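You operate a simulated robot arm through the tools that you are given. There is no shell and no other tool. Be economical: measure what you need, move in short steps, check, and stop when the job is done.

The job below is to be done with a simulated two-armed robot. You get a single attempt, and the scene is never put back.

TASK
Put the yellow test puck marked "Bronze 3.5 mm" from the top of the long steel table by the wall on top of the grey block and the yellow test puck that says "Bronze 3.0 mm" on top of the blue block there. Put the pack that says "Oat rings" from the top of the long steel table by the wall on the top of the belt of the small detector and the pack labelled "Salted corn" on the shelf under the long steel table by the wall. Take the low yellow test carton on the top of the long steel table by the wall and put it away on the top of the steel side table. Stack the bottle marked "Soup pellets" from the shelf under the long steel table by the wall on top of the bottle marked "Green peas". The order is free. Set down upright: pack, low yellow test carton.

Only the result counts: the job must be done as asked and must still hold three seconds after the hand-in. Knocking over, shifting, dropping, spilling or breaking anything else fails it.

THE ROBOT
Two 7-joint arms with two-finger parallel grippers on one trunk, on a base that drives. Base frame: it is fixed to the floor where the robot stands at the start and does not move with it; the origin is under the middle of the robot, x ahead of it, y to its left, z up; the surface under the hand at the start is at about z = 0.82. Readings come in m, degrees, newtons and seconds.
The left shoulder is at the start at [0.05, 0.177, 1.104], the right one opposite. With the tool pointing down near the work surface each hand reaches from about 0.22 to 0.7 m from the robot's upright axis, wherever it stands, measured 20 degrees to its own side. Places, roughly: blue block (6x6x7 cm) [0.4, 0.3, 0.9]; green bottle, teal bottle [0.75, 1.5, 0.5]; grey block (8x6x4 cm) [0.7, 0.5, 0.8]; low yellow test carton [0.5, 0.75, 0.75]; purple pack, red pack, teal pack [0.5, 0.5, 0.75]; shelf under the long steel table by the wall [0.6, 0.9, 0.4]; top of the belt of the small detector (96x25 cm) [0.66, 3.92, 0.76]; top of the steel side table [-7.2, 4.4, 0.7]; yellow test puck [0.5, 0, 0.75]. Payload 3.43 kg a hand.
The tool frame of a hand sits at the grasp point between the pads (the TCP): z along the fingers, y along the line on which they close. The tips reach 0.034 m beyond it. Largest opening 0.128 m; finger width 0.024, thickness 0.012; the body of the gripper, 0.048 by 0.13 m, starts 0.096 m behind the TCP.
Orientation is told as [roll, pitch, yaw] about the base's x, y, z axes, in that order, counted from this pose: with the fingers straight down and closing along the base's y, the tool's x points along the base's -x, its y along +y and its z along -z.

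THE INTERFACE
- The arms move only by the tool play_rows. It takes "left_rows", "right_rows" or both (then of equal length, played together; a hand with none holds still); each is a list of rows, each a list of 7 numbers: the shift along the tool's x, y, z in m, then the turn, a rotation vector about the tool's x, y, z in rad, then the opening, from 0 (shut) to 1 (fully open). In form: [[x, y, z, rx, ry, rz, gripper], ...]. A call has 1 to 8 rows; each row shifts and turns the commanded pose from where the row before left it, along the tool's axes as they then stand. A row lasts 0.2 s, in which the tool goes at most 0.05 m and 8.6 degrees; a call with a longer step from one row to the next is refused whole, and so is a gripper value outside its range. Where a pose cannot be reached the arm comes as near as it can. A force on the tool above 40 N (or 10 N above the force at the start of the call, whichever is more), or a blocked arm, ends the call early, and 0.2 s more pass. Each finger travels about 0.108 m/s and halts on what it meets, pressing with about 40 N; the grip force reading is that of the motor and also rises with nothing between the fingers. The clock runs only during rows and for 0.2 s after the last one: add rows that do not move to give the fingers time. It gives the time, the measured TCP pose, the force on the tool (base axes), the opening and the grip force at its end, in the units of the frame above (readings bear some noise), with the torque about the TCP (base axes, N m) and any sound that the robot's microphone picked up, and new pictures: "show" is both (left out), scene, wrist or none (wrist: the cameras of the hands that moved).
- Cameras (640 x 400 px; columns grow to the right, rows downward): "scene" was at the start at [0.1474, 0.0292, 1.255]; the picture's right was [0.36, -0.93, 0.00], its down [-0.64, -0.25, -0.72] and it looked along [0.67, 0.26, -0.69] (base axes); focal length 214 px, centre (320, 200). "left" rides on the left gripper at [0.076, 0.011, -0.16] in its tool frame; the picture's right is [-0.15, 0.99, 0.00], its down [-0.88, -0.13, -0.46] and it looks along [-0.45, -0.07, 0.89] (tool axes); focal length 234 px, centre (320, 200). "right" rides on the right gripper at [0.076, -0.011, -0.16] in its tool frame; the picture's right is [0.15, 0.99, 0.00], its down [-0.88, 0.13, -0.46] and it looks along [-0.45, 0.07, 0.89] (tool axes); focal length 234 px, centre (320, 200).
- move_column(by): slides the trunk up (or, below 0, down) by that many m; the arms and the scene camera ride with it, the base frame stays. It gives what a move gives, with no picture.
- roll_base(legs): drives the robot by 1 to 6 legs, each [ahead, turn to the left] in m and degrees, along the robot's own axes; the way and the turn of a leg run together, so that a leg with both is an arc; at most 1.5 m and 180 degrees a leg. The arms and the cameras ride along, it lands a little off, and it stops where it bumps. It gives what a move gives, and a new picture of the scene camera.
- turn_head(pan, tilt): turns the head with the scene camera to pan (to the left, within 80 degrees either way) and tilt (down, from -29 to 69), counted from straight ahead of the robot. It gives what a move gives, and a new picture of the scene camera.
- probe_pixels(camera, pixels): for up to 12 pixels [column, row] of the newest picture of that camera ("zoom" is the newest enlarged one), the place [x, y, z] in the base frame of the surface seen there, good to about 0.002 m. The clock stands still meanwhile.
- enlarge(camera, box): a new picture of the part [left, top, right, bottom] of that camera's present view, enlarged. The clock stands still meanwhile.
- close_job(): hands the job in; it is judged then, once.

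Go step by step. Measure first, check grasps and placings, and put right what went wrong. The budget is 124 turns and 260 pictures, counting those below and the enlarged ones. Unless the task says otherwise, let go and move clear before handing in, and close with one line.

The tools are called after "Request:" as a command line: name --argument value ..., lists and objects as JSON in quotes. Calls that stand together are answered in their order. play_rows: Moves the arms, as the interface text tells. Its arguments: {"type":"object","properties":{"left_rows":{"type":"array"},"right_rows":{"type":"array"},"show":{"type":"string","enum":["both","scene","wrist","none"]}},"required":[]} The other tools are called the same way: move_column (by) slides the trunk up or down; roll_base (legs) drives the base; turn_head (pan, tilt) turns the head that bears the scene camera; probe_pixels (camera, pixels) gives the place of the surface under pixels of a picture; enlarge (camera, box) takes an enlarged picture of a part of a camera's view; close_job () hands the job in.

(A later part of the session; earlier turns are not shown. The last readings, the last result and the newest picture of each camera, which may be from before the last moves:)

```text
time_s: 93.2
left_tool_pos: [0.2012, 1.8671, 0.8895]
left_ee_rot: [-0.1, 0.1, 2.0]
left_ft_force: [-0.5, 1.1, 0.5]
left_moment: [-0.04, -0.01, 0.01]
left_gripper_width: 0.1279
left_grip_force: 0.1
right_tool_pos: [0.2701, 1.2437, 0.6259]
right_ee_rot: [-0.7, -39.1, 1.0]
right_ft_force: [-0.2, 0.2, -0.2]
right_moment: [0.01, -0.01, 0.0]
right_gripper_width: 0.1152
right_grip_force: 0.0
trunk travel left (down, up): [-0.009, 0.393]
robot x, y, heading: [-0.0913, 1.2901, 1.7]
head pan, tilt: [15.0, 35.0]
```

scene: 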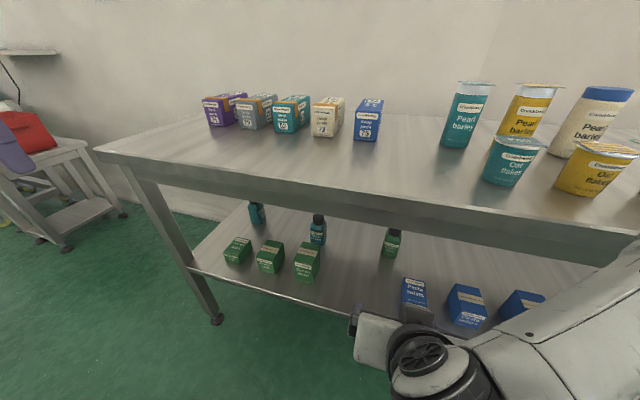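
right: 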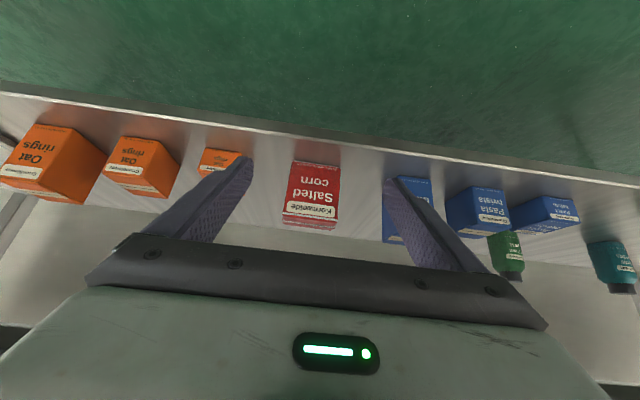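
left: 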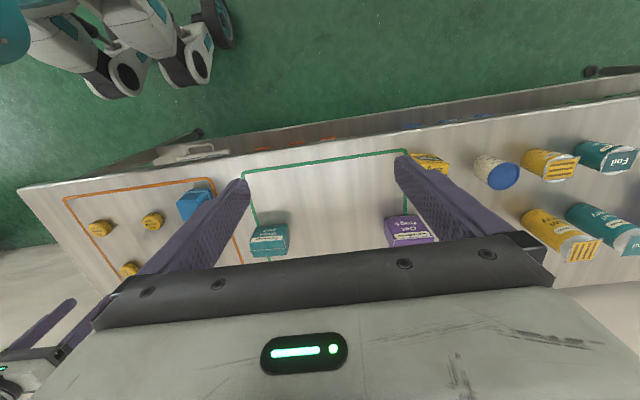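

Bottles at (257,213), (317,228) teal and (391,242) green. Zoom and probe.

Request:
enlarge --camera "scene" --box '[220, 190, 420, 320]'

Request:
enlarge --camera "scene" --box '[240, 195, 330, 250]'

Request:
probe_pixels --camera "scene" --pixels '[[391, 258], [391, 246], [391, 230], [316, 245], [316, 232], [317, 216], [257, 220], [256, 206], [308, 282], [320, 246], [398, 305], [200, 178]]'

Request:
probe_pixels --camera "scene" --pixels '[[295, 278], [316, 265], [302, 250], [402, 300], [428, 300], [404, 282], [300, 205], [300, 210], [300, 190], [350, 220], [350, 225], [350, 215]]'

```text
3.08 times, centred on (320, 255) of scene
```

zoom: 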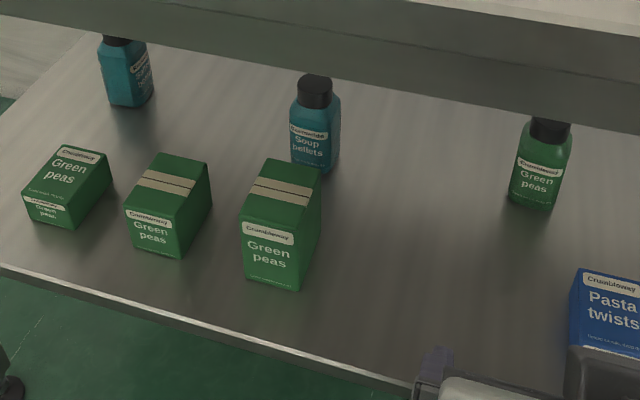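

```text
7.11 times, centred on (285, 222) of scene
```

zoom: 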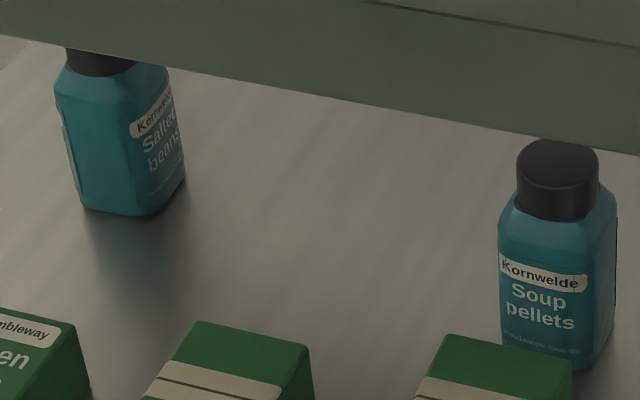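

```text
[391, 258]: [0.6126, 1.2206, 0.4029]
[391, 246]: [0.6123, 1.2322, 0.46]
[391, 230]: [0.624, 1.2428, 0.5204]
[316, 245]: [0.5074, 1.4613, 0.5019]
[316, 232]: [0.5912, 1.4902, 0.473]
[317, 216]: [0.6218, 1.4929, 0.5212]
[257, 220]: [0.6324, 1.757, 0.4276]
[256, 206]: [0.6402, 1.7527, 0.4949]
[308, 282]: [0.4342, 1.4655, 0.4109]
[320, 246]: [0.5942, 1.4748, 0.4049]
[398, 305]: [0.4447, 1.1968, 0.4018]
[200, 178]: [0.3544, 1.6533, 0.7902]
```

```text
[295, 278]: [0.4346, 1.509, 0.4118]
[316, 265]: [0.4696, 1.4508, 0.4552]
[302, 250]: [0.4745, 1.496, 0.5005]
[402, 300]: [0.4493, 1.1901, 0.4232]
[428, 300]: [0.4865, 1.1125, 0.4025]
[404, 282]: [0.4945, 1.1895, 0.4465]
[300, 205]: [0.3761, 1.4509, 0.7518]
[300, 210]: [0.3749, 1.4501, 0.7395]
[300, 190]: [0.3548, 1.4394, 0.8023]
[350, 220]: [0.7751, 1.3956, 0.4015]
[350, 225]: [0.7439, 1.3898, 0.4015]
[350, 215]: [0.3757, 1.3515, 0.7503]
```

Soup at ~(0.615,1.485), Green peas at ~(0.635,1.235), apron bottom z≈0.73, a green pack stands in front of Soup; gap y 1.19–1.45. For a near-horizontal approach I want the wrist camera on top, so I test turning the tool about its own axis.

Request:
play_rows --right_rows '[[0, 0, 0, 0, 0, -0.148, 0.9], [0, 0, 0, 0, 0, -0.148, 0.9], [0, 0, 0, 0, 0, -0.148, 0.9], [0, 0, 0, 0, 0, -0.148, 0.9], [0, 0, 0, 0, 0, -0.148, 0.9], [0, 0, 0, 0, 0, -0.148, 0.9], [0, 0, 0, 0, 0, -0.148, 0.9], [0, 0, 0, 0, 0, -0.148, 0.9]]' --show "none"

Request:
play_rows --right_rows '[[0, 0, 0, 0, 0, -0.148, 0.9], [0, 0, 0, 0, 0, -0.148, 0.9], [0, 0, 0, 0, 0, -0.148, 0.9], [0, 0, 0, 0, 0, -0.148, 0.9], [0, 0, 0, 0, 0, -0.148, 0.9], [0, 0, 0, 0, 0, -0.148, 0.9], [0, 0, 0, 0, 0, -0.148, 0.9], [0, 0, 0, 0, 0, -0.148, 0.9]]' --show "scene"

```text
time_s: 95.0
left_tool_pos: [0.2006, 1.8675, 0.8892]
left_ee_rot: [0.0, 0.0, 2.0]
left_ft_force: [0.0, -0.5, -0.3]
left_moment: [0.0, -0.03, 0.01]
left_gripper_width: 0.1282
left_grip_force: 0.0
right_tool_pos: [0.2701, 1.2421, 0.6253]
right_ee_rot: [-37.2, -13.2, 73.2]
right_ft_force: [0.8, -0.1, -0.1]
right_moment: [-0.01, 0.01, 0.03]
right_gripper_width: 0.1152
right_grip_force: 0.2
trunk travel left (down, up): [-0.009, 0.393]
robot x, y, heading: [-0.0909, 1.2865, 2.2]
head pan, tilt: [15.0, 35.0]
```

```text
time_s: 96.8
left_tool_pos: [0.2002, 1.8676, 0.8899]
left_ee_rot: [0.0, -0.1, 2.1]
left_ft_force: [-0.1, 0.6, 0.1]
left_moment: [0.05, 0.0, 0.0]
left_gripper_width: 0.1281
left_grip_force: 0.1
right_tool_pos: [0.2691, 1.2439, 0.6251]
right_ee_rot: [-29.1, 27.5, 129.4]
right_ft_force: [-0.7, -0.2, -0.3]
right_moment: [-0.02, -0.01, 0.0]
right_gripper_width: 0.1153
right_grip_force: 0.1
trunk travel left (down, up): [-0.009, 0.393]
robot x, y, heading: [-0.0866, 1.2888, 2.2]
head pan, tilt: [15.0, 35.0]
```

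scene: 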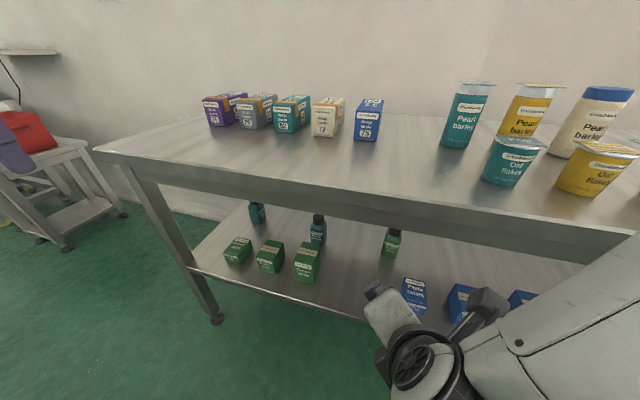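

Flip works so far (136°). Finish the flip (0.77 rad).

Request:
play_rows --right_rows '[[0, 0, 0, 0, 0, -0.129, 0.9], [0, 0, 0, 0, 0, -0.129, 0.9], [0, 0, 0, 0, 0, -0.129, 0.9], [0, 0, 0, 0, 0, -0.129, 0.9], [0, 0, 0, 0, 0, -0.129, 0.9], [0, 0, 0, 0, 0, -0.129, 0.9]]' --show "none"

Request:
play_rows --right_rows '[[0, 0, 0, 0, 0.143, 0, 0.9], [0, 0, 0, 0, 0.143, 0, 0.9], [0, 0, 0, 0, 0.143, 0, 0.9], [0, 0, 0, 0, 0.143, 0, 0.9]]' --show "both"

```text
time_s: 98.2
left_tool_pos: [0.2012, 1.8672, 0.8901]
left_ee_rot: [0.0, -0.1, 2.0]
left_ft_force: [-0.3, 1.1, 0.4]
left_moment: [-0.01, -0.06, -0.04]
left_gripper_width: 0.128
left_grip_force: 0.2
right_tool_pos: [0.2859, 1.217, 0.6494]
right_ee_rot: [-5.3, 38.8, 178.1]
right_ft_force: [0.4, -0.8, -0.6]
right_moment: [0.0, -0.04, 0.05]
right_gripper_width: 0.115
right_grip_force: 0.1
right hand out of reach, approached as far as the arm can: row 4, 5, 6
trunk travel left (down, up): [-0.009, 0.393]
robot x, y, heading: [-0.0909, 1.2887, 2.2]
head pan, tilt: [15.0, 35.0]
```

```text
time_s: 99.4
left_tool_pos: [0.2008, 1.8685, 0.8898]
left_ee_rot: [-0.1, 0.0, 2.0]
left_ft_force: [-0.7, 0.6, 0.5]
left_moment: [-0.01, 0.0, -0.02]
left_gripper_width: 0.1282
left_grip_force: 0.0
right_tool_pos: [0.3574, 1.2089, 0.7041]
right_ee_rot: [-37.1, 70.5, 145.5]
right_ft_force: [0.5, 0.0, -0.5]
right_moment: [-0.01, -0.01, -0.02]
right_gripper_width: 0.1151
right_grip_force: 0.1
right hand out of reach, approached as far as the arm can: row 1, 2, 3, 4
trunk travel left (down, up): [-0.009, 0.393]
robot x, y, heading: [-0.0927, 1.2886, 2.3]
head pan, tilt: [15.0, 35.0]
stopped in row 4 (right hand): the arm was blocked; the commanded pose is now the measured one
```

scene: 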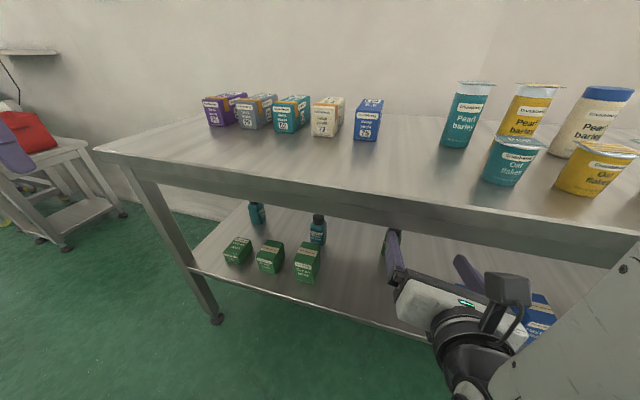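
right: 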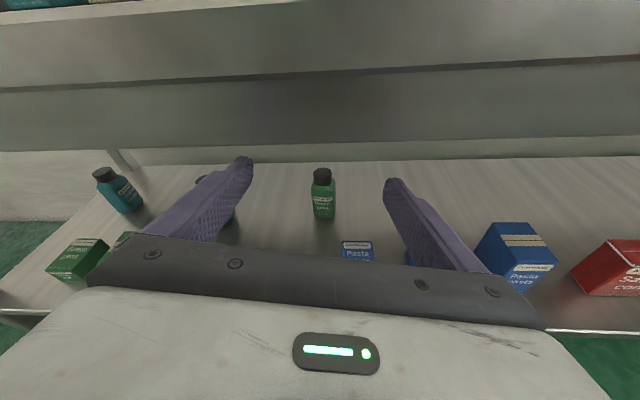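

Nearly flipped: the tool points ahead 15° below horizontal with the camera on top, ~12° of roll remaining. Lower the hand 0.12 and try taking out the roll.

Request:
play_rows --right_rows '[[-0.0377, 0.008, 0.0106, 0, 0, 0, 0.9], [-0.0377, 0.008, 0.0106, 0, 0, 0, 0.9], [-0.0377, 0.008, 0.0106, 0, 0, 0, 0.9], [0, 0, 0, 0, 0, -0.1, 0.9], [0, 0, 0, 0, 0, -0.1, 0.9]]' --show "both"

```text
time_s: 100.8
left_tool_pos: [0.2005, 1.8667, 0.8899]
left_ee_rot: [0.1, 0.0, 1.9]
left_ft_force: [-0.6, 0.0, -0.9]
left_moment: [0.02, -0.03, 0.0]
left_gripper_width: 0.128
left_grip_force: 0.0
right_tool_pos: [0.3273, 1.1887, 0.6401]
right_ee_rot: [-28.5, 67.4, 150.0]
right_ft_force: [-0.2, -0.8, -0.7]
right_moment: [0.02, 0.0, -0.03]
right_gripper_width: 0.1154
right_grip_force: 0.1
right hand out of reach, approached as far as the arm can: row 1, 2, 3, 4, 5
trunk travel left (down, up): [-0.009, 0.393]
robot x, y, heading: [-0.0943, 1.2889, 1.9]
head pan, tilt: [15.0, 35.0]
stopped in row 5 (right hand): the arm was blocked; the commanded pose is now the measured one
```

scene: 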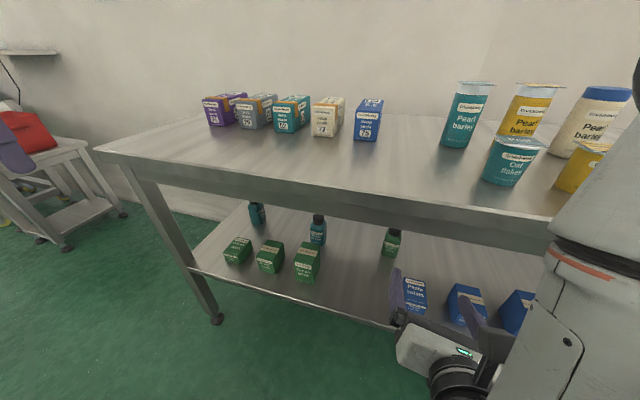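
right: 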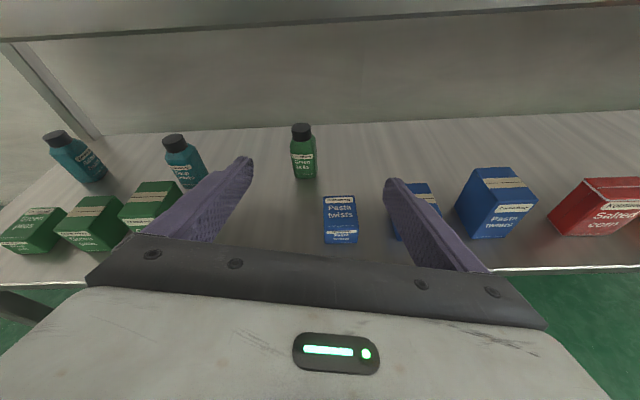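

Roll is stuck at the joint limit, so I'll unflip and instead grip the bottle's cap with the camera below. Rotate back, pulling back slightly.

Request:
play_rows --right_rows '[[0, 0, -0.015, 0, 0, 0.14, 0.9], [0, 0, -0.015, 0, 0, 0.148, 0.9], [0, 0, 0, 0, 0, 0.148, 0.9], [0, 0, 0, 0, 0, 0.148, 0.9], [0, 0, 0, 0, 0, 0.148, 0.9], [0, 0, 0, 0, 0, 0.148, 0.9], [0, 0, 0, 0, 0, 0.148, 0.9], [0, 0, 0, 0, 0, 0.148, 0.9]]' --show "none"

Request:
play_rows --right_rows '[[0, 0, 0, 0, 0, 0.148, 0.9], [0, 0, 0, 0, 0, 0.148, 0.9], [0, 0, 0, 0, 0, 0.148, 0.9], [0, 0, 0, 0, 0, 0.148, 0.9], [0, 0, 0, 0, 0, 0.148, 0.9], [0, 0, 0, 0, 0, 0.148, 0.9], [0, 0, 0, 0, 0, 0.148, 0.9], [0, 0, 0, 0, 0, 0.148, 0.9]]' --show "both"

```text
time_s: 102.6
left_tool_pos: [0.1998, 1.8663, 0.8896]
left_ee_rot: [0.0, -0.1, 1.8]
left_ft_force: [0.1, 0.7, -0.9]
left_moment: [-0.02, 0.02, -0.01]
left_gripper_width: 0.1279
left_grip_force: 0.0
right_tool_pos: [0.3124, 1.1853, 0.6287]
right_ee_rot: [-67.4, 8.0, 90.4]
right_ft_force: [0.0, -0.1, -0.8]
right_moment: [0.02, 0.01, -0.02]
right_gripper_width: 0.115
right_grip_force: 0.0
right hand out of reach, approached as far as the arm can: row 1, 2
trunk travel left (down, up): [-0.009, 0.393]
robot x, y, heading: [-0.0902, 1.2911, 1.9]
head pan, tilt: [15.0, 35.0]
```

```text
time_s: 104.4
left_tool_pos: [0.2019, 1.8662, 0.8886]
left_ee_rot: [0.0, 0.0, 1.9]
left_ft_force: [-0.4, -0.4, -0.1]
left_moment: [0.02, 0.01, 0.0]
left_gripper_width: 0.128
left_grip_force: 0.0
right_tool_pos: [0.3095, 1.2037, 0.6379]
right_ee_rot: [-57.1, -51.6, 64.3]
right_ft_force: [0.3, -0.2, 0.2]
right_moment: [-0.01, 0.0, 0.01]
right_gripper_width: 0.1152
right_grip_force: 0.0
trunk travel left (down, up): [-0.009, 0.393]
robot x, y, heading: [-0.0926, 1.2852, 2.0]
head pan, tilt: [15.0, 35.0]
```

scene: 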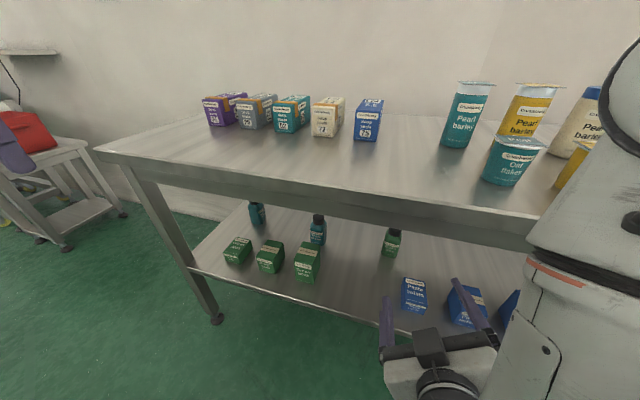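
right: 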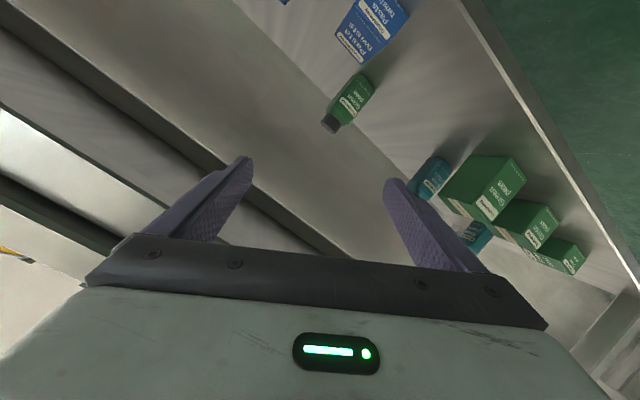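

Check where the elbow/upper link at (600,150) stands relative to the table before continuing.

Request:
probe_pixels --camera "scene" --pixels '[[600, 150], [620, 100], [560, 220], [630, 220], [540, 260], [530, 330], [580, 180], [590, 175], [602, 145]]'

Request:
play_rows --right_rows '[[0, 0, 0, 0, 0, 0.147, 0.9], [0, 0, 0, 0, 0, 0.147, 0.9], [0, 0, 0, 0, 0, 0.147, 0.9], [0, 0, 0, 0, 0, 0.146, 0.9]]' --show "both"

```text
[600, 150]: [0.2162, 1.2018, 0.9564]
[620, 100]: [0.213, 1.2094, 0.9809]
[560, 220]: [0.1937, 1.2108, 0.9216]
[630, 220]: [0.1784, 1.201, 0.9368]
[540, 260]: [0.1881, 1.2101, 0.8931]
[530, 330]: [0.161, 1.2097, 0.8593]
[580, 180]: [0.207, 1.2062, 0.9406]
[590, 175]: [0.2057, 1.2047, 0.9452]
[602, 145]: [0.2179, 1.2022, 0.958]
```

```text
time_s: 105.4
left_tool_pos: [0.2022, 1.8671, 0.8893]
left_ee_rot: [-0.1, 0.0, 2.0]
left_ft_force: [-0.2, -0.6, 0.8]
left_moment: [0.0, 0.0, -0.02]
left_gripper_width: 0.1281
left_grip_force: 0.1
right_tool_pos: [0.3099, 1.2031, 0.6392]
right_ee_rot: [0.2, -70.3, 0.5]
right_ft_force: [-0.2, 0.7, 0.5]
right_moment: [0.0, -0.01, 0.03]
right_gripper_width: 0.1154
right_grip_force: 0.0
trunk travel left (down, up): [-0.009, 0.393]
robot x, y, heading: [-0.0878, 1.2846, 2.0]
head pan, tilt: [15.0, 35.0]
```

scene: 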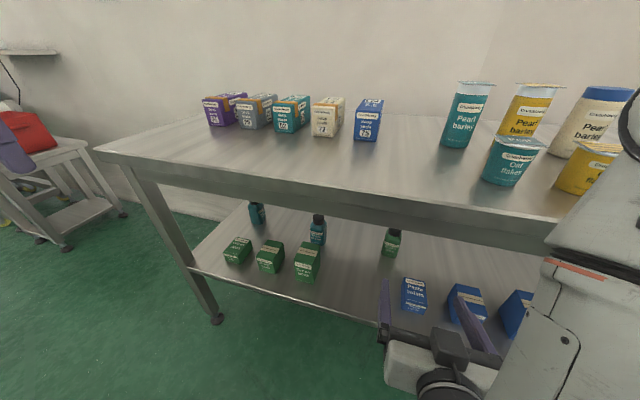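
right: 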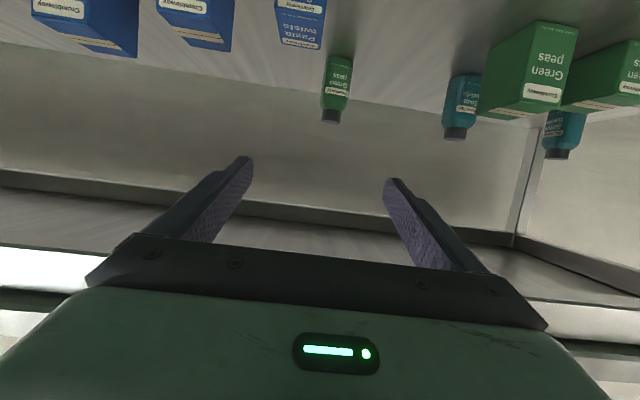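

Now roll 0.2°, pitch −70°, yaw 0.5°, with the elbow up and back. Measure both bottles in this wrist view.

Request:
enlarge --camera "right" --box '[300, 40, 500, 165]'

```text
3.20 times, centred on (400, 102) of right
```

zoom: 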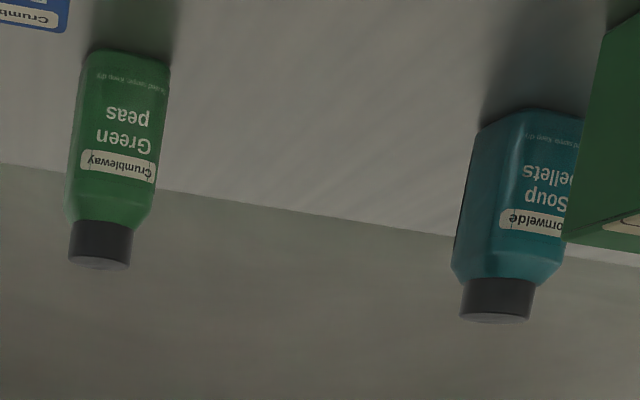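

Request:
probe_pixels --camera "zoom" --pixels '[[100, 240], [72, 240], [130, 245], [98, 264], [80, 150], [155, 150], [497, 300], [464, 300], [530, 300], [495, 319], [470, 180], [520, 265]]'

Request:
probe_pixels --camera "right" --pixels '[[320, 172], [320, 195], [320, 215], [320, 235], [200, 250], [540, 50], [500, 110], [275, 215]]'

```text
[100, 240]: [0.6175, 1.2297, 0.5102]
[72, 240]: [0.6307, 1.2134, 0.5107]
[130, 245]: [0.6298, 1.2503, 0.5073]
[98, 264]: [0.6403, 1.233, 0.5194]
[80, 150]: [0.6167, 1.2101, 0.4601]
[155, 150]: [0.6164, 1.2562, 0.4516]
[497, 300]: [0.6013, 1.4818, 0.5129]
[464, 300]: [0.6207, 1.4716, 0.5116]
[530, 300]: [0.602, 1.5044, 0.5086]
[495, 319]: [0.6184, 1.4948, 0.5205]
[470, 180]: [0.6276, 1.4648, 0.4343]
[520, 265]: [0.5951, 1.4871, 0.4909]
```

```text
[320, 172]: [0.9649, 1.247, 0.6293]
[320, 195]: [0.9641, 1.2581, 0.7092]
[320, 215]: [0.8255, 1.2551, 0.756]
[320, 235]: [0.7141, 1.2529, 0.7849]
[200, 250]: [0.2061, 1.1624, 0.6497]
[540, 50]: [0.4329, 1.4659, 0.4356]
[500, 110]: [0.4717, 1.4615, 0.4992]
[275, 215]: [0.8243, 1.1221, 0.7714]
```

Green peas cap centre ≈(0.636,1.232), Soup cap ≈(0.615,1.489), cap top 0.5205. Tilt to 83° and yaw 45° here in front of the table.

Request:
play_rows --right_rows '[[0, 0, 0, 0, -0.111, 0, 0.6], [0, 0, 0, 0, -0.111, 0, 0.6], [0, 0, 0, -0.13, 0, -0.016, 0.6], [0, 0, 0, -0.13, 0, -0.016, 0.6], [0, 0, 0, -0.13, 0, -0.016, 0.6], [0, 0, 0, -0.13, 0, -0.016, 0.6], [0, 0, 0, -0.13, 0, -0.016, 0.6], [0, 0, 0, -0.13, 0, -0.016, 0.6]]' --show "both"

```text
time_s: 107.4
left_tool_pos: [0.2009, 1.8672, 0.8898]
left_ee_rot: [0.0, 0.0, 1.9]
left_ft_force: [0.8, 0.1, 0.4]
left_moment: [-0.02, -0.01, 0.01]
left_gripper_width: 0.1281
left_grip_force: 0.1
right_tool_pos: [0.3211, 1.2686, 0.6861]
right_ee_rot: [26.0, -81.8, -5.7]
right_ft_force: [-1.3, -0.4, -0.2]
right_moment: [0.01, 0.01, 0.0]
right_gripper_width: 0.0764
right_grip_force: 0.1
right hand out of reach, approached as far as the arm can: row 2, 3, 4, 5, 6, 7, 8
trunk travel left (down, up): [-0.009, 0.393]
robot x, y, heading: [-0.0899, 1.2917, 2.1]
head pan, tilt: [15.0, 35.0]
stopped in row 8 (right hand): the arm was blocked; the commanded pose is now the measured one
```

scene: 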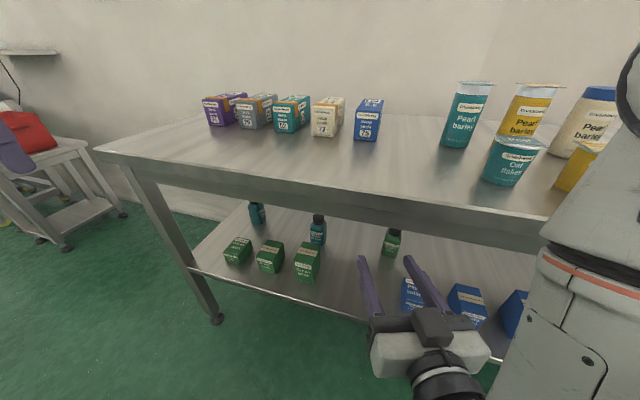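
right: 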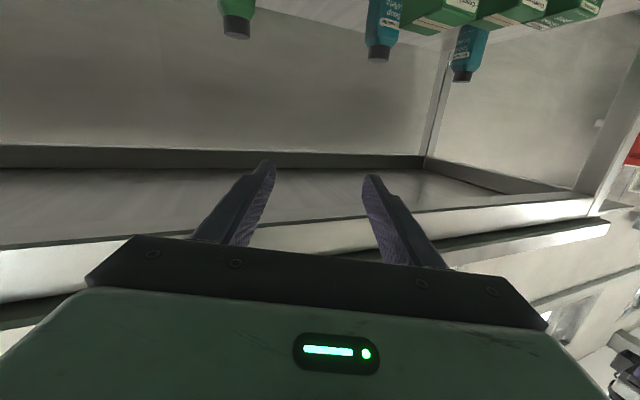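

The folded arm limits the turn; the tool is now 83° tilted, yaw ~20°. Advance toward the gap while lowering, where the arm is more stretched.

Request:
play_rows --right_rows '[[0.0195, 0.0012, 0.0312, 0, 0, 0, 0.6], [0.0195, 0.0012, 0.0312, 0, 0, 0, 0.6], [0.0195, 0.0012, 0.0312, 0, 0, 0, 0.6], [0.0195, 0.0012, 0.0312, 0, 0, 0, 0.6], [0.0195, 0.0012, 0.0312, 0, 0, 0, 0.6]]' --show "both"

```text
time_s: 108.8
left_tool_pos: [0.2013, 1.866, 0.8897]
left_ee_rot: [0.0, -0.1, 1.9]
left_ft_force: [0.1, -0.5, 0.0]
left_moment: [-0.01, 0.01, -0.03]
left_gripper_width: 0.1281
left_grip_force: 0.1
right_tool_pos: [0.4305, 1.3687, 0.6258]
right_ee_rot: [34.2, -81.9, -17.1]
right_ft_force: [-0.4, 0.3, -0.5]
right_moment: [0.0, 0.01, 0.0]
right_gripper_width: 0.0766
right_grip_force: 0.0
right hand out of reach, approached as far as the arm can: row 1, 2, 3, 4, 5
trunk travel left (down, up): [-0.009, 0.393]
robot x, y, heading: [-0.093, 1.2858, 1.9]
head pan, tilt: [15.0, 35.0]
stopped in row 5 (right hand): the arm was blocked; the commanded pose is now the measured one
```

scene: 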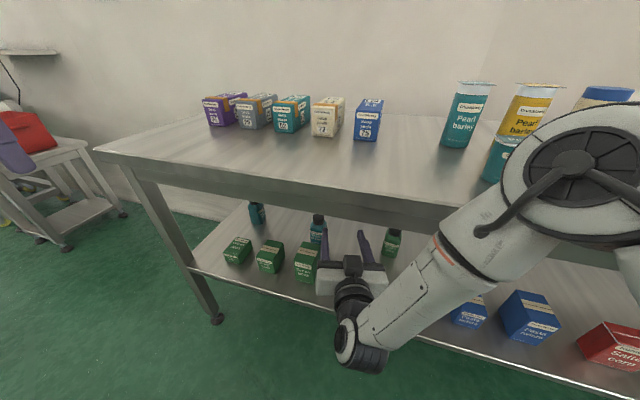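
right: 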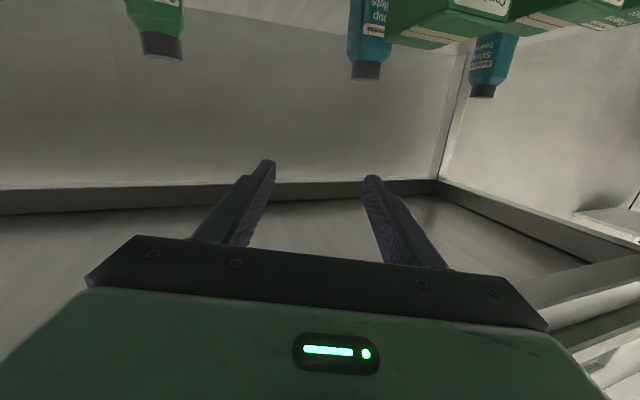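

The elbow swung to the right side near (575,170); check its clearance to the table edge.

Request:
probe_pixels --camera "scene" --pixels '[[575, 120], [520, 150], [575, 170], [460, 240], [400, 310], [355, 345], [490, 220], [620, 110], [540, 250], [440, 240]]'

```text
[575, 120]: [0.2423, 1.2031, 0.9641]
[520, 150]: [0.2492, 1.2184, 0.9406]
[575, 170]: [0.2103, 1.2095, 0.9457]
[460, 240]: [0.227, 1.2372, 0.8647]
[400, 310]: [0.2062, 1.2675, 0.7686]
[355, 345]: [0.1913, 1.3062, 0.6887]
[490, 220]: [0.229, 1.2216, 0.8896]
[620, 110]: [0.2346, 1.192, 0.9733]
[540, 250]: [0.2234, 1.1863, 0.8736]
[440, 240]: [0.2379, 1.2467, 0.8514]
```

Elbow is clear (x≈0.25). Continue deeper where the arm flattens, taking out the 4.5° roll.

Request:
play_rows --right_rows '[[0.0177, -0.0013, 0.0372, 0, 0, -0.04, 0.6], [0.0177, -0.0013, 0.0372, 0, 0, -0.04, 0.6], [0.0177, -0.0013, 0.0372, 0, 0, 0, 0.6]]' --show "both"

```text
time_s: 109.8
left_tool_pos: [0.2015, 1.8668, 0.8891]
left_ee_rot: [0.0, 0.0, 1.9]
left_ft_force: [-0.7, -0.3, 0.2]
left_moment: [0.0, 0.0, 0.01]
left_gripper_width: 0.1279
left_grip_force: 0.0
right_tool_pos: [0.5287, 1.4143, 0.6093]
right_ee_rot: [4.6, -83.3, 9.7]
right_ft_force: [-0.3, 0.3, -0.5]
right_moment: [-0.04, -0.01, 0.03]
right_gripper_width: 0.0767
right_grip_force: 0.0
right hand out of reach, approached as far as the arm can: row 1, 2, 3
trunk travel left (down, up): [-0.009, 0.393]
robot x, y, heading: [-0.0921, 1.2866, 2.1]
head pan, tilt: [15.0, 35.0]
stopped in row 3 (right hand): the arm was blocked; the commanded pose is now the measured one
```

scene: 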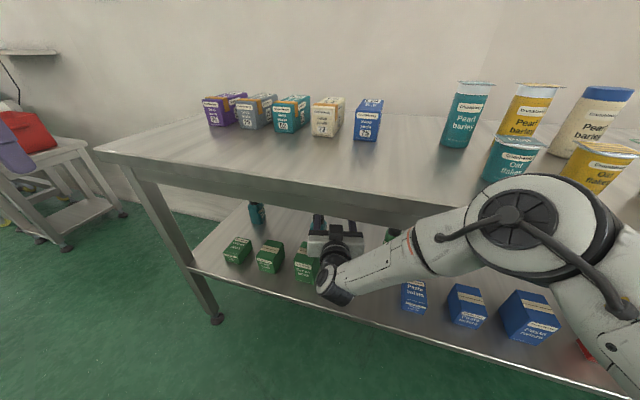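
right: 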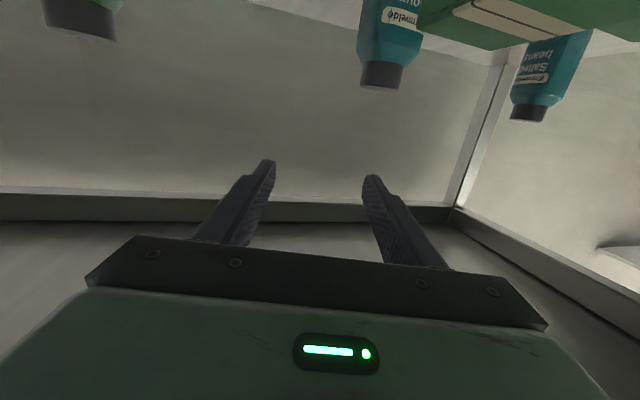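

At this depth the arm is still too folded to keep 83° lower down. I'll withdraw, and restand the robot further back and left (≈(−0.165,1.45)), where the arm works stretched.

Request:
play_rows --right_rows '[[0, 0, -0.04, 0, 0.03, 0, 0.6], [0, 0, -0.04, 0, 0.04, 0, 0.6], [0.005, 0, -0.04, 0, 0.05, 0, 0.6], [0.008, 0, -0.04, 0, 0.06, 0, 0.6], [0.01, 0, -0.04, 0, 0.06, 0, 0.6], [0.01, 0, -0.04, 0, 0.06, 0, 0.6], [0.01, 0, -0.02, 0, 0.06, 0, 0.6]]' --show "scene"

```text
time_s: 111.4
left_tool_pos: [0.201, 1.8678, 0.8905]
left_ee_rot: [0.0, 0.1, 1.8]
left_ft_force: [-0.1, -0.6, -0.4]
left_moment: [0.0, -0.02, 0.0]
left_gripper_width: 0.1278
left_grip_force: 0.1
right_tool_pos: [0.2776, 1.3465, 0.6245]
right_ee_rot: [-0.5, -63.1, 14.1]
right_ft_force: [0.6, -0.3, -0.4]
right_moment: [0.0, 0.01, -0.02]
right_gripper_width: 0.0766
right_grip_force: 0.0
trunk travel left (down, up): [-0.009, 0.393]
robot x, y, heading: [-0.0932, 1.288, 2.0]
head pan, tilt: [15.0, 35.0]
```

scene: 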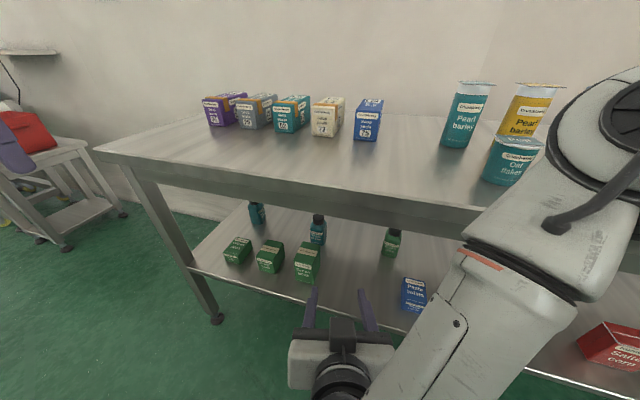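

Turn, drive 0.18 back-left, turn back.

Request:
roll_base --legs '[[0, 112], [0.18, 0], [0, -114]]'

```text
time_s: 122.3
left_tool_pos: [0.1818, 2.0023, 0.889]
left_ee_rot: [0.0, 0.0, -3.1]
left_ft_force: [-0.2, -0.2, -0.7]
left_moment: [-0.01, 0.02, 0.01]
left_gripper_width: 0.1281
left_grip_force: 0.0
right_tool_pos: [0.2121, 1.4771, 0.6264]
right_ee_rot: [-0.2, -63.1, 9.2]
right_ft_force: [1.3, -0.3, 0.0]
right_moment: [-0.01, 0.0, 0.03]
right_gripper_width: 0.0766
right_grip_force: 0.1
trunk travel left (down, up): [-0.009, 0.393]
robot x, y, heading: [-0.1601, 1.4487, -2.9]
head pan, tilt: [15.0, 35.0]
```

scene: 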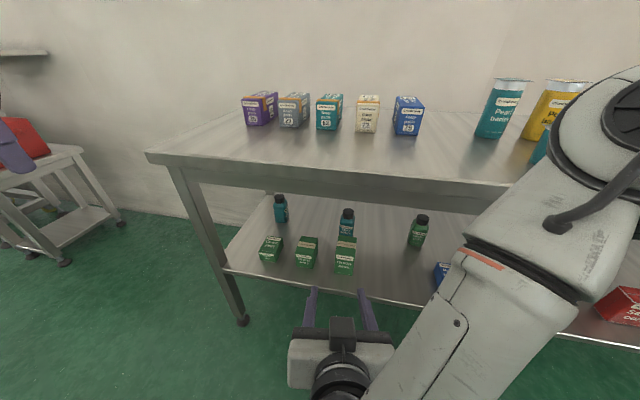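

Now at (−0.16,1.449). Move the hand toward the gap at (0.40,1.31,0.58).

Request:
play_rows --right_rows '[[-0.0047, -0.033, 0.0276, 0, 0, 0, 0.6], [-0.0047, -0.033, 0.0276, 0, 0, 0, 0.6], [-0.0047, -0.033, 0.0276, 0, 0, 0, 0.6], [-0.0047, -0.033, 0.0276, 0, 0, 0, 0.6], [-0.0047, -0.033, 0.0276, 0, 0, 0, 0.6], [-0.0047, -0.033, 0.0276, 0, 0, 0, 0.6]]' --show "none"

Request:
play_rows --right_rows '[[0, 0, 0, 0, -0.1, 0, 0.6], [0, 0, 0, 0, -0.1, 0, 0.6], [0, 0, 0, 0, -0.1, 0, 0.6]]' --show "both"

```text
time_s: 123.7
left_tool_pos: [0.1817, 1.9995, 0.8898]
left_ee_rot: [0.0, 0.1, -3.2]
left_ft_force: [0.8, 0.2, 0.3]
left_moment: [0.0, -0.03, 0.02]
left_gripper_width: 0.1282
left_grip_force: 0.0
right_tool_pos: [0.4037, 1.3516, 0.6102]
right_ee_rot: [-1.0, -62.5, 9.2]
right_ft_force: [0.1, -0.8, 0.2]
right_moment: [0.0, -0.04, -0.02]
right_gripper_width: 0.0767
right_grip_force: 0.0
right hand out of reach, approached as far as the arm can: row 4, 5, 6
trunk travel left (down, up): [-0.009, 0.393]
robot x, y, heading: [-0.1588, 1.4493, -3.0]
head pan, tilt: [15.0, 35.0]
```

```text
time_s: 124.5
left_tool_pos: [0.1817, 2.0013, 0.8901]
left_ee_rot: [0.1, 0.0, -3.1]
left_ft_force: [0.1, -0.6, 0.1]
left_moment: [-0.03, 0.0, 0.02]
left_gripper_width: 0.128
left_grip_force: 0.0
right_tool_pos: [0.3689, 1.4212, 0.6433]
right_ee_rot: [-0.7, -80.3, 9.0]
right_ft_force: [0.7, 0.2, -0.9]
right_moment: [-0.01, 0.02, 0.01]
right_gripper_width: 0.0768
right_grip_force: 0.0
right hand out of reach, approached as far as the arm can: row 1, 2, 3
trunk travel left (down, up): [-0.009, 0.393]
robot x, y, heading: [-0.1584, 1.4506, -3.3]
head pan, tilt: [15.0, 35.0]
```

scene: 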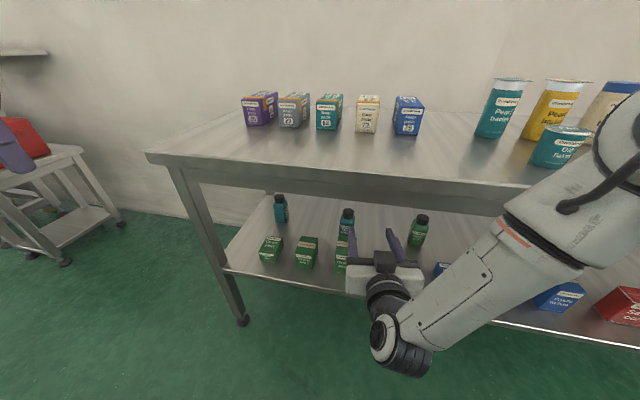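
right: 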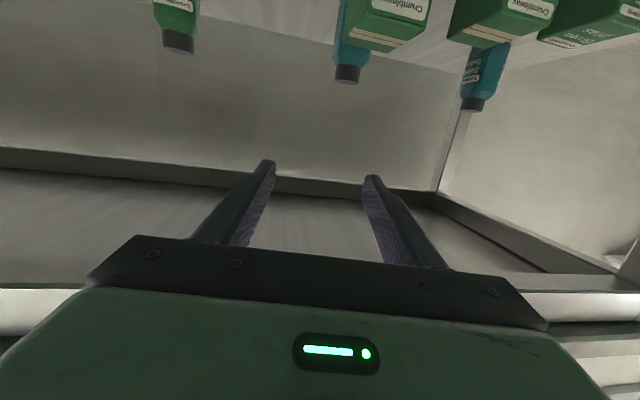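

Folded again here; push forward to (0.53,1.42,0.57), where the arm is stretched.

Request:
play_rows --right_rows '[[0.0104, -0.0063, 0.042, 0, 0, 0, 0.6], [0.0104, -0.0063, 0.042, 0, 0, 0, 0.6], [0.0104, -0.0063, 0.042, 0, 0, 0, 0.6], [0.0104, -0.0063, 0.042, 0, 0, 0, 0.6], [0, 0, 0, 0, 0, 0, 0.6]]' --show "both"

```text
time_s: 125.7
left_tool_pos: [0.1805, 2.0012, 0.8899]
left_ee_rot: [0.0, 0.0, -3.2]
left_ft_force: [0.3, 0.2, -0.2]
left_moment: [0.01, -0.01, 0.0]
left_gripper_width: 0.1281
left_grip_force: 0.0
right_tool_pos: [0.5129, 1.4813, 0.6188]
right_ee_rot: [-1.4, -79.9, 9.6]
right_ft_force: [1.1, -0.3, -0.3]
right_moment: [0.0, 0.01, -0.02]
right_gripper_width: 0.0769
right_grip_force: 0.1
right hand out of reach, approached as far as the arm can: row 1, 2, 3, 4
trunk travel left (down, up): [-0.009, 0.393]
robot x, y, heading: [-0.1568, 1.4509, -3.5]
head pan, tilt: [15.0, 35.0]
```

scene: 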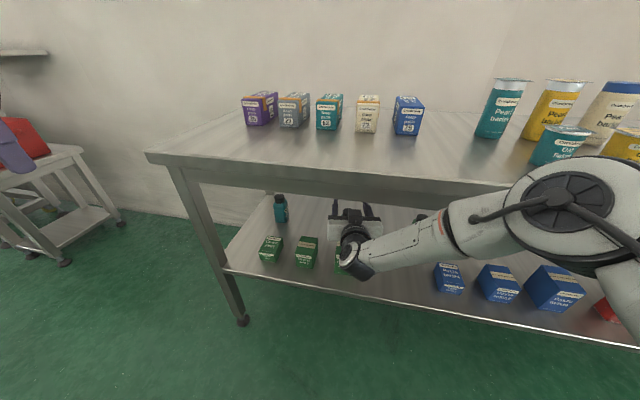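
right: 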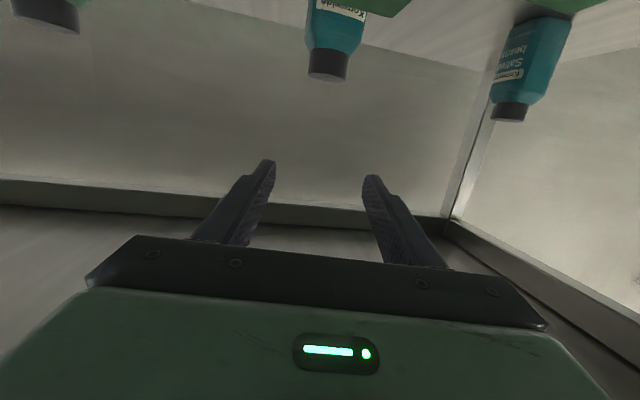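

The forearm needs to be more stretched, so I'll use base driving for the in/out motion. First look left-behind to make sure the floor is free.

Request:
turn_head --pan 80 --tilt 35

```text
time_s: 127.1
left_tool_pos: [0.181, 2.0017, 0.89]
left_ee_rot: [-0.1, 0.0, -3.1]
left_ft_force: [-0.3, 0.0, -0.4]
left_moment: [0.0, 0.0, 0.03]
left_gripper_width: 0.128
left_grip_force: 0.1
right_tool_pos: [0.5131, 1.4802, 0.6202]
right_ee_rot: [-1.3, -79.9, 9.5]
right_ft_force: [-0.1, -0.2, -0.6]
right_moment: [0.0, 0.0, 0.02]
right_gripper_width: 0.0768
right_grip_force: 0.0
trunk travel left (down, up): [-0.009, 0.393]
robot x, y, heading: [-0.1578, 1.4514, -3.2]
head pan, tilt: [80.0, 35.0]
```

scene: 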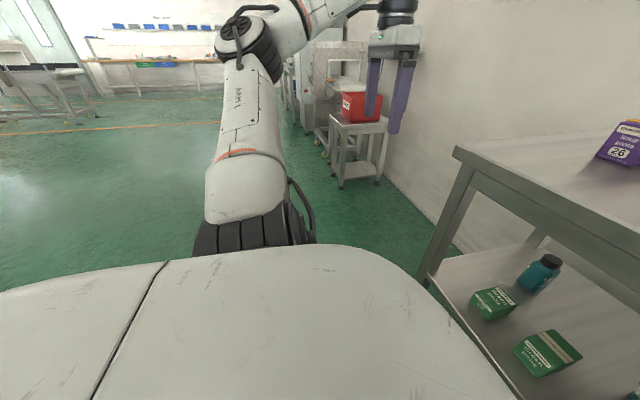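

Floor is clear on that side. Drive straight back 0.30 m with the hand as it is.

Request:
roll_base --legs '[[-0.3, 0]]'

Request:
turn_head --pan 0 --tilt 40

```text
time_s: 129.1
left_tool_pos: [-0.1082, 2.0161, 0.8898]
left_ee_rot: [0.0, -0.1, -3.2]
left_ft_force: [0.1, -0.4, -1.1]
left_moment: [0.04, 0.0, -0.02]
left_gripper_width: 0.1282
left_grip_force: 0.1
right_tool_pos: [0.2204, 1.4939, 0.62]
right_ee_rot: [-1.3, -79.9, 9.2]
right_ft_force: [0.2, 0.4, 0.2]
right_moment: [-0.03, -0.01, 0.01]
right_gripper_width: 0.0768
right_grip_force: 0.1
trunk travel left (down, up): [-0.009, 0.393]
robot x, y, heading: [-0.4531, 1.4632, -3.2]
head pan, tilt: [80.0, 35.0]
```

scene: 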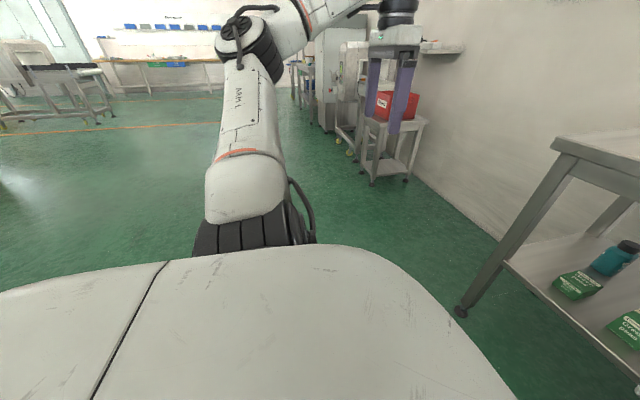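

```text
time_s: 130.7
left_tool_pos: [-0.1078, 2.0151, 0.8898]
left_ee_rot: [0.1, 0.1, -3.3]
left_ft_force: [0.1, -0.4, -0.2]
left_moment: [-0.02, 0.0, -0.01]
left_gripper_width: 0.1279
left_grip_force: 0.1
right_tool_pos: [0.2205, 1.4938, 0.619]
right_ee_rot: [-1.3, -79.9, 9.2]
right_ft_force: [-0.2, 0.2, 0.3]
right_moment: [-0.01, 0.01, 0.0]
right_gripper_width: 0.0768
right_grip_force: 0.1
trunk travel left (down, up): [-0.009, 0.393]
robot x, y, heading: [-0.452, 1.4664, -3.1]
head pan, tilt: [0.0, 40.0]
```

scene: 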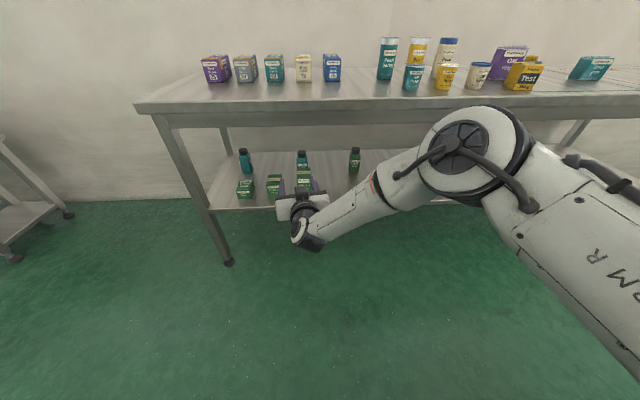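

Plenty of room now. Try the stretched, low, level pose: z≈0.515, yaw ≈ 25°.

Request:
play_rows --right_rows '[[0.0237, -0.0172, 0.0168, 0, 0, 0, 0.6], [0.0237, -0.0172, 0.0168, 0, 0, 0, 0.6], [0.0237, -0.0172, 0.0168, 0, 0, 0, 0.6], [0.0237, -0.0172, 0.0168, 0, 0, 0, 0.6], [0, 0, 0, -0.1, 0, -0.018, 0.6], [0, 0, 0, -0.1, 0, -0.018, 0.6], [0, 0, 0, -0.1, 0, -0.018, 0.6], [0, 0, 0, 0, 0, 0, 0.6]]' --show "scene"

```text
time_s: 132.4
left_tool_pos: [-0.1077, 2.0171, 0.8905]
left_ee_rot: [0.0, 0.0, -3.3]
left_ft_force: [0.3, 0.2, 0.4]
left_moment: [0.03, 0.0, 0.0]
left_gripper_width: 0.128
left_grip_force: 0.0
right_tool_pos: [0.2891, 1.549, 0.6117]
right_ee_rot: [-2.9, -77.4, 17.2]
right_ft_force: [-0.4, 0.5, -1.2]
right_moment: [0.01, 0.02, 0.01]
right_gripper_width: 0.0769
right_grip_force: 0.0
right hand out of reach, approached as far as the arm can: row 1, 2, 3, 4, 5, 6, 7
trunk travel left (down, up): [-0.009, 0.393]
robot x, y, heading: [-0.4499, 1.464, -3.3]
head pan, tilt: [0.0, 40.0]
```

scene: 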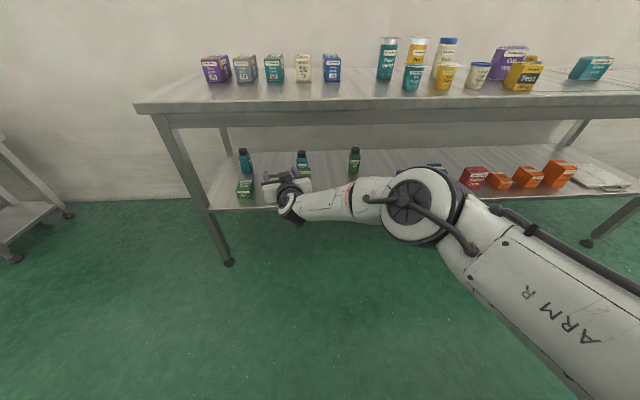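

Probe the arm links to understand which limit binds.

Request:
probe_pixels --camera "scene" --pixels '[[410, 205], [440, 190], [360, 200], [320, 207], [290, 200], [292, 215], [480, 215], [540, 270], [600, 340], [280, 190]]'

Request:
enlarge --camera "scene" --box '[240, 140, 480, 290]'

```text
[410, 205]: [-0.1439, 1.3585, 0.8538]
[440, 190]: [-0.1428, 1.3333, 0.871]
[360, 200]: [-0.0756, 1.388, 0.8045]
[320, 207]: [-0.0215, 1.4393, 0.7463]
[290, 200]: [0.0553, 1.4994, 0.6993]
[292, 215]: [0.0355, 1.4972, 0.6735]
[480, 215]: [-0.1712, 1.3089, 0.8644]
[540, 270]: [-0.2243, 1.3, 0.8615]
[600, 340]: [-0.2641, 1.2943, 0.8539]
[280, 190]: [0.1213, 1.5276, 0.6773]
```

```text
2.67 times, centred on (360, 215) of scene
```

zoom: 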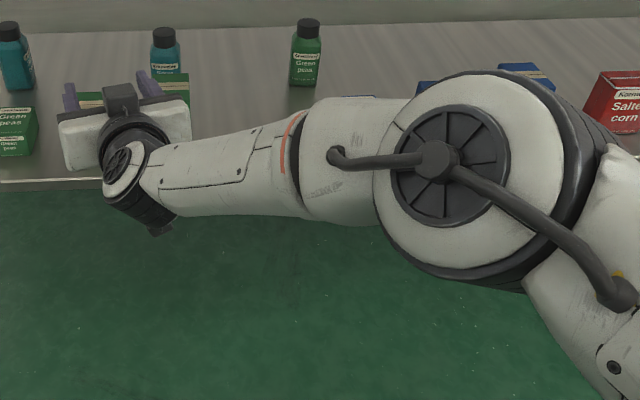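

The limit is the wrist's upward bend relative to the forearm, so the arm must be nearly straight. My accumulated command is ≈(0.33,1.26,0.40), too low; correct it to z≈0.52 with yaw ≈2°.

Request:
play_rows --right_rows '[[-0.0394, 0, -0.007, 0, 0, 0, 0.6], [-0.0394, 0, -0.007, 0, 0, 0, 0.6], [-0.0394, 0, -0.007, 0, 0, 0, 0.6], [0, 0, 0, 0.138, 0, 0.0243, 0.6], [0, 0, 0, 0.138, 0, 0.0243, 0.6], [0, 0, 0, 0.138, 0, 0.0243, 0.6], [0, 0, 0, 0, 0, 0, 0.6], [0, 0, 0, 0, 0, 0, 0.6]]' --show "scene"

```text
time_s: 134.4
left_tool_pos: [-0.1085, 2.0158, 0.8904]
left_ee_rot: [0.1, 0.0, -3.4]
left_ft_force: [0.0, 0.2, 0.2]
left_moment: [-0.02, 0.02, -0.01]
left_gripper_width: 0.1281
left_grip_force: 0.0
right_tool_pos: [0.3016, 1.4953, 0.7285]
right_ee_rot: [-9.5, -77.7, -3.9]
right_ft_force: [0.0, -0.4, -0.2]
right_moment: [-0.03, 0.0, -0.01]
right_gripper_width: 0.0768
right_grip_force: 0.1
right hand out of reach, approached as far as the arm can: row 6
trunk travel left (down, up): [-0.009, 0.393]
robot x, y, heading: [-0.4526, 1.4666, -3.5]
head pan, tilt: [0.0, 40.0]
stopped in row 8 (right hand): the arm was blocked; the commanded pose is now the measured one
```

scene: 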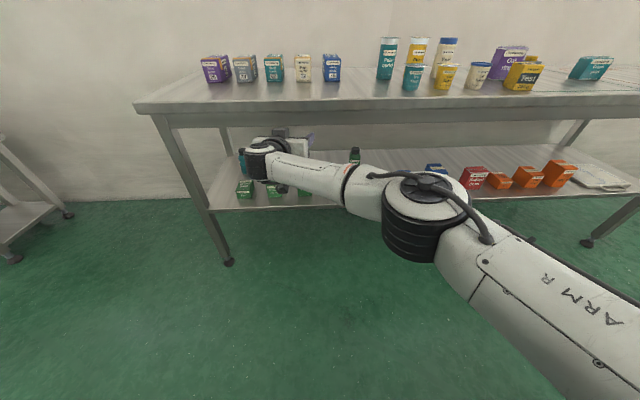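

Commands evidently restart from the achieved pose. Now slide the hand right, straight ahead of the shoulder (y≈1.28), and forward to stretch the arm.

Request:
play_rows --right_rows '[[0.005, -0.0325, 0.0223, -0.04, 0, -0.008, 0.6], [0.005, -0.0325, 0.0223, -0.04, 0, -0.008, 0.6], [0.01, -0.0325, 0.0223, -0.04, 0, -0.008, 0.6], [0.01, -0.0325, 0.0223, -0.04, 0, -0.008, 0.6], [0.01, -0.0325, 0.0223, -0.04, 0, -0.008, 0.6], [0.01, -0.0325, 0.0223, -0.025, 0, -0.008, 0.6], [0, 0, 0, 0, 0, 0, 0.6]]' --show "scene"

```text
time_s: 136.1
left_tool_pos: [-0.1085, 2.0146, 0.8896]
left_ee_rot: [-0.1, 0.0, -3.3]
left_ft_force: [-0.2, 0.9, 0.3]
left_moment: [0.02, -0.04, -0.02]
left_gripper_width: 0.1281
left_grip_force: 0.1
right_tool_pos: [0.3958, 1.2887, 0.6588]
right_ee_rot: [-8.7, -77.3, 8.8]
right_ft_force: [-0.8, 0.9, 0.4]
right_moment: [-0.02, -0.02, 0.02]
right_gripper_width: 0.0771
right_grip_force: 0.0
trunk travel left (down, up): [-0.009, 0.393]
robot x, y, heading: [-0.4517, 1.4673, -3.1]
head pan, tilt: [0.0, 40.0]
```

scene: 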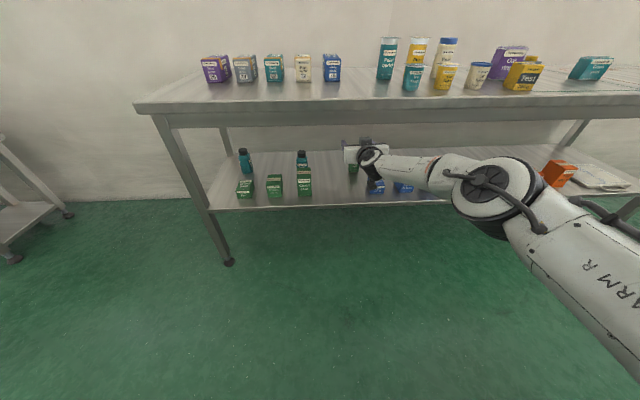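

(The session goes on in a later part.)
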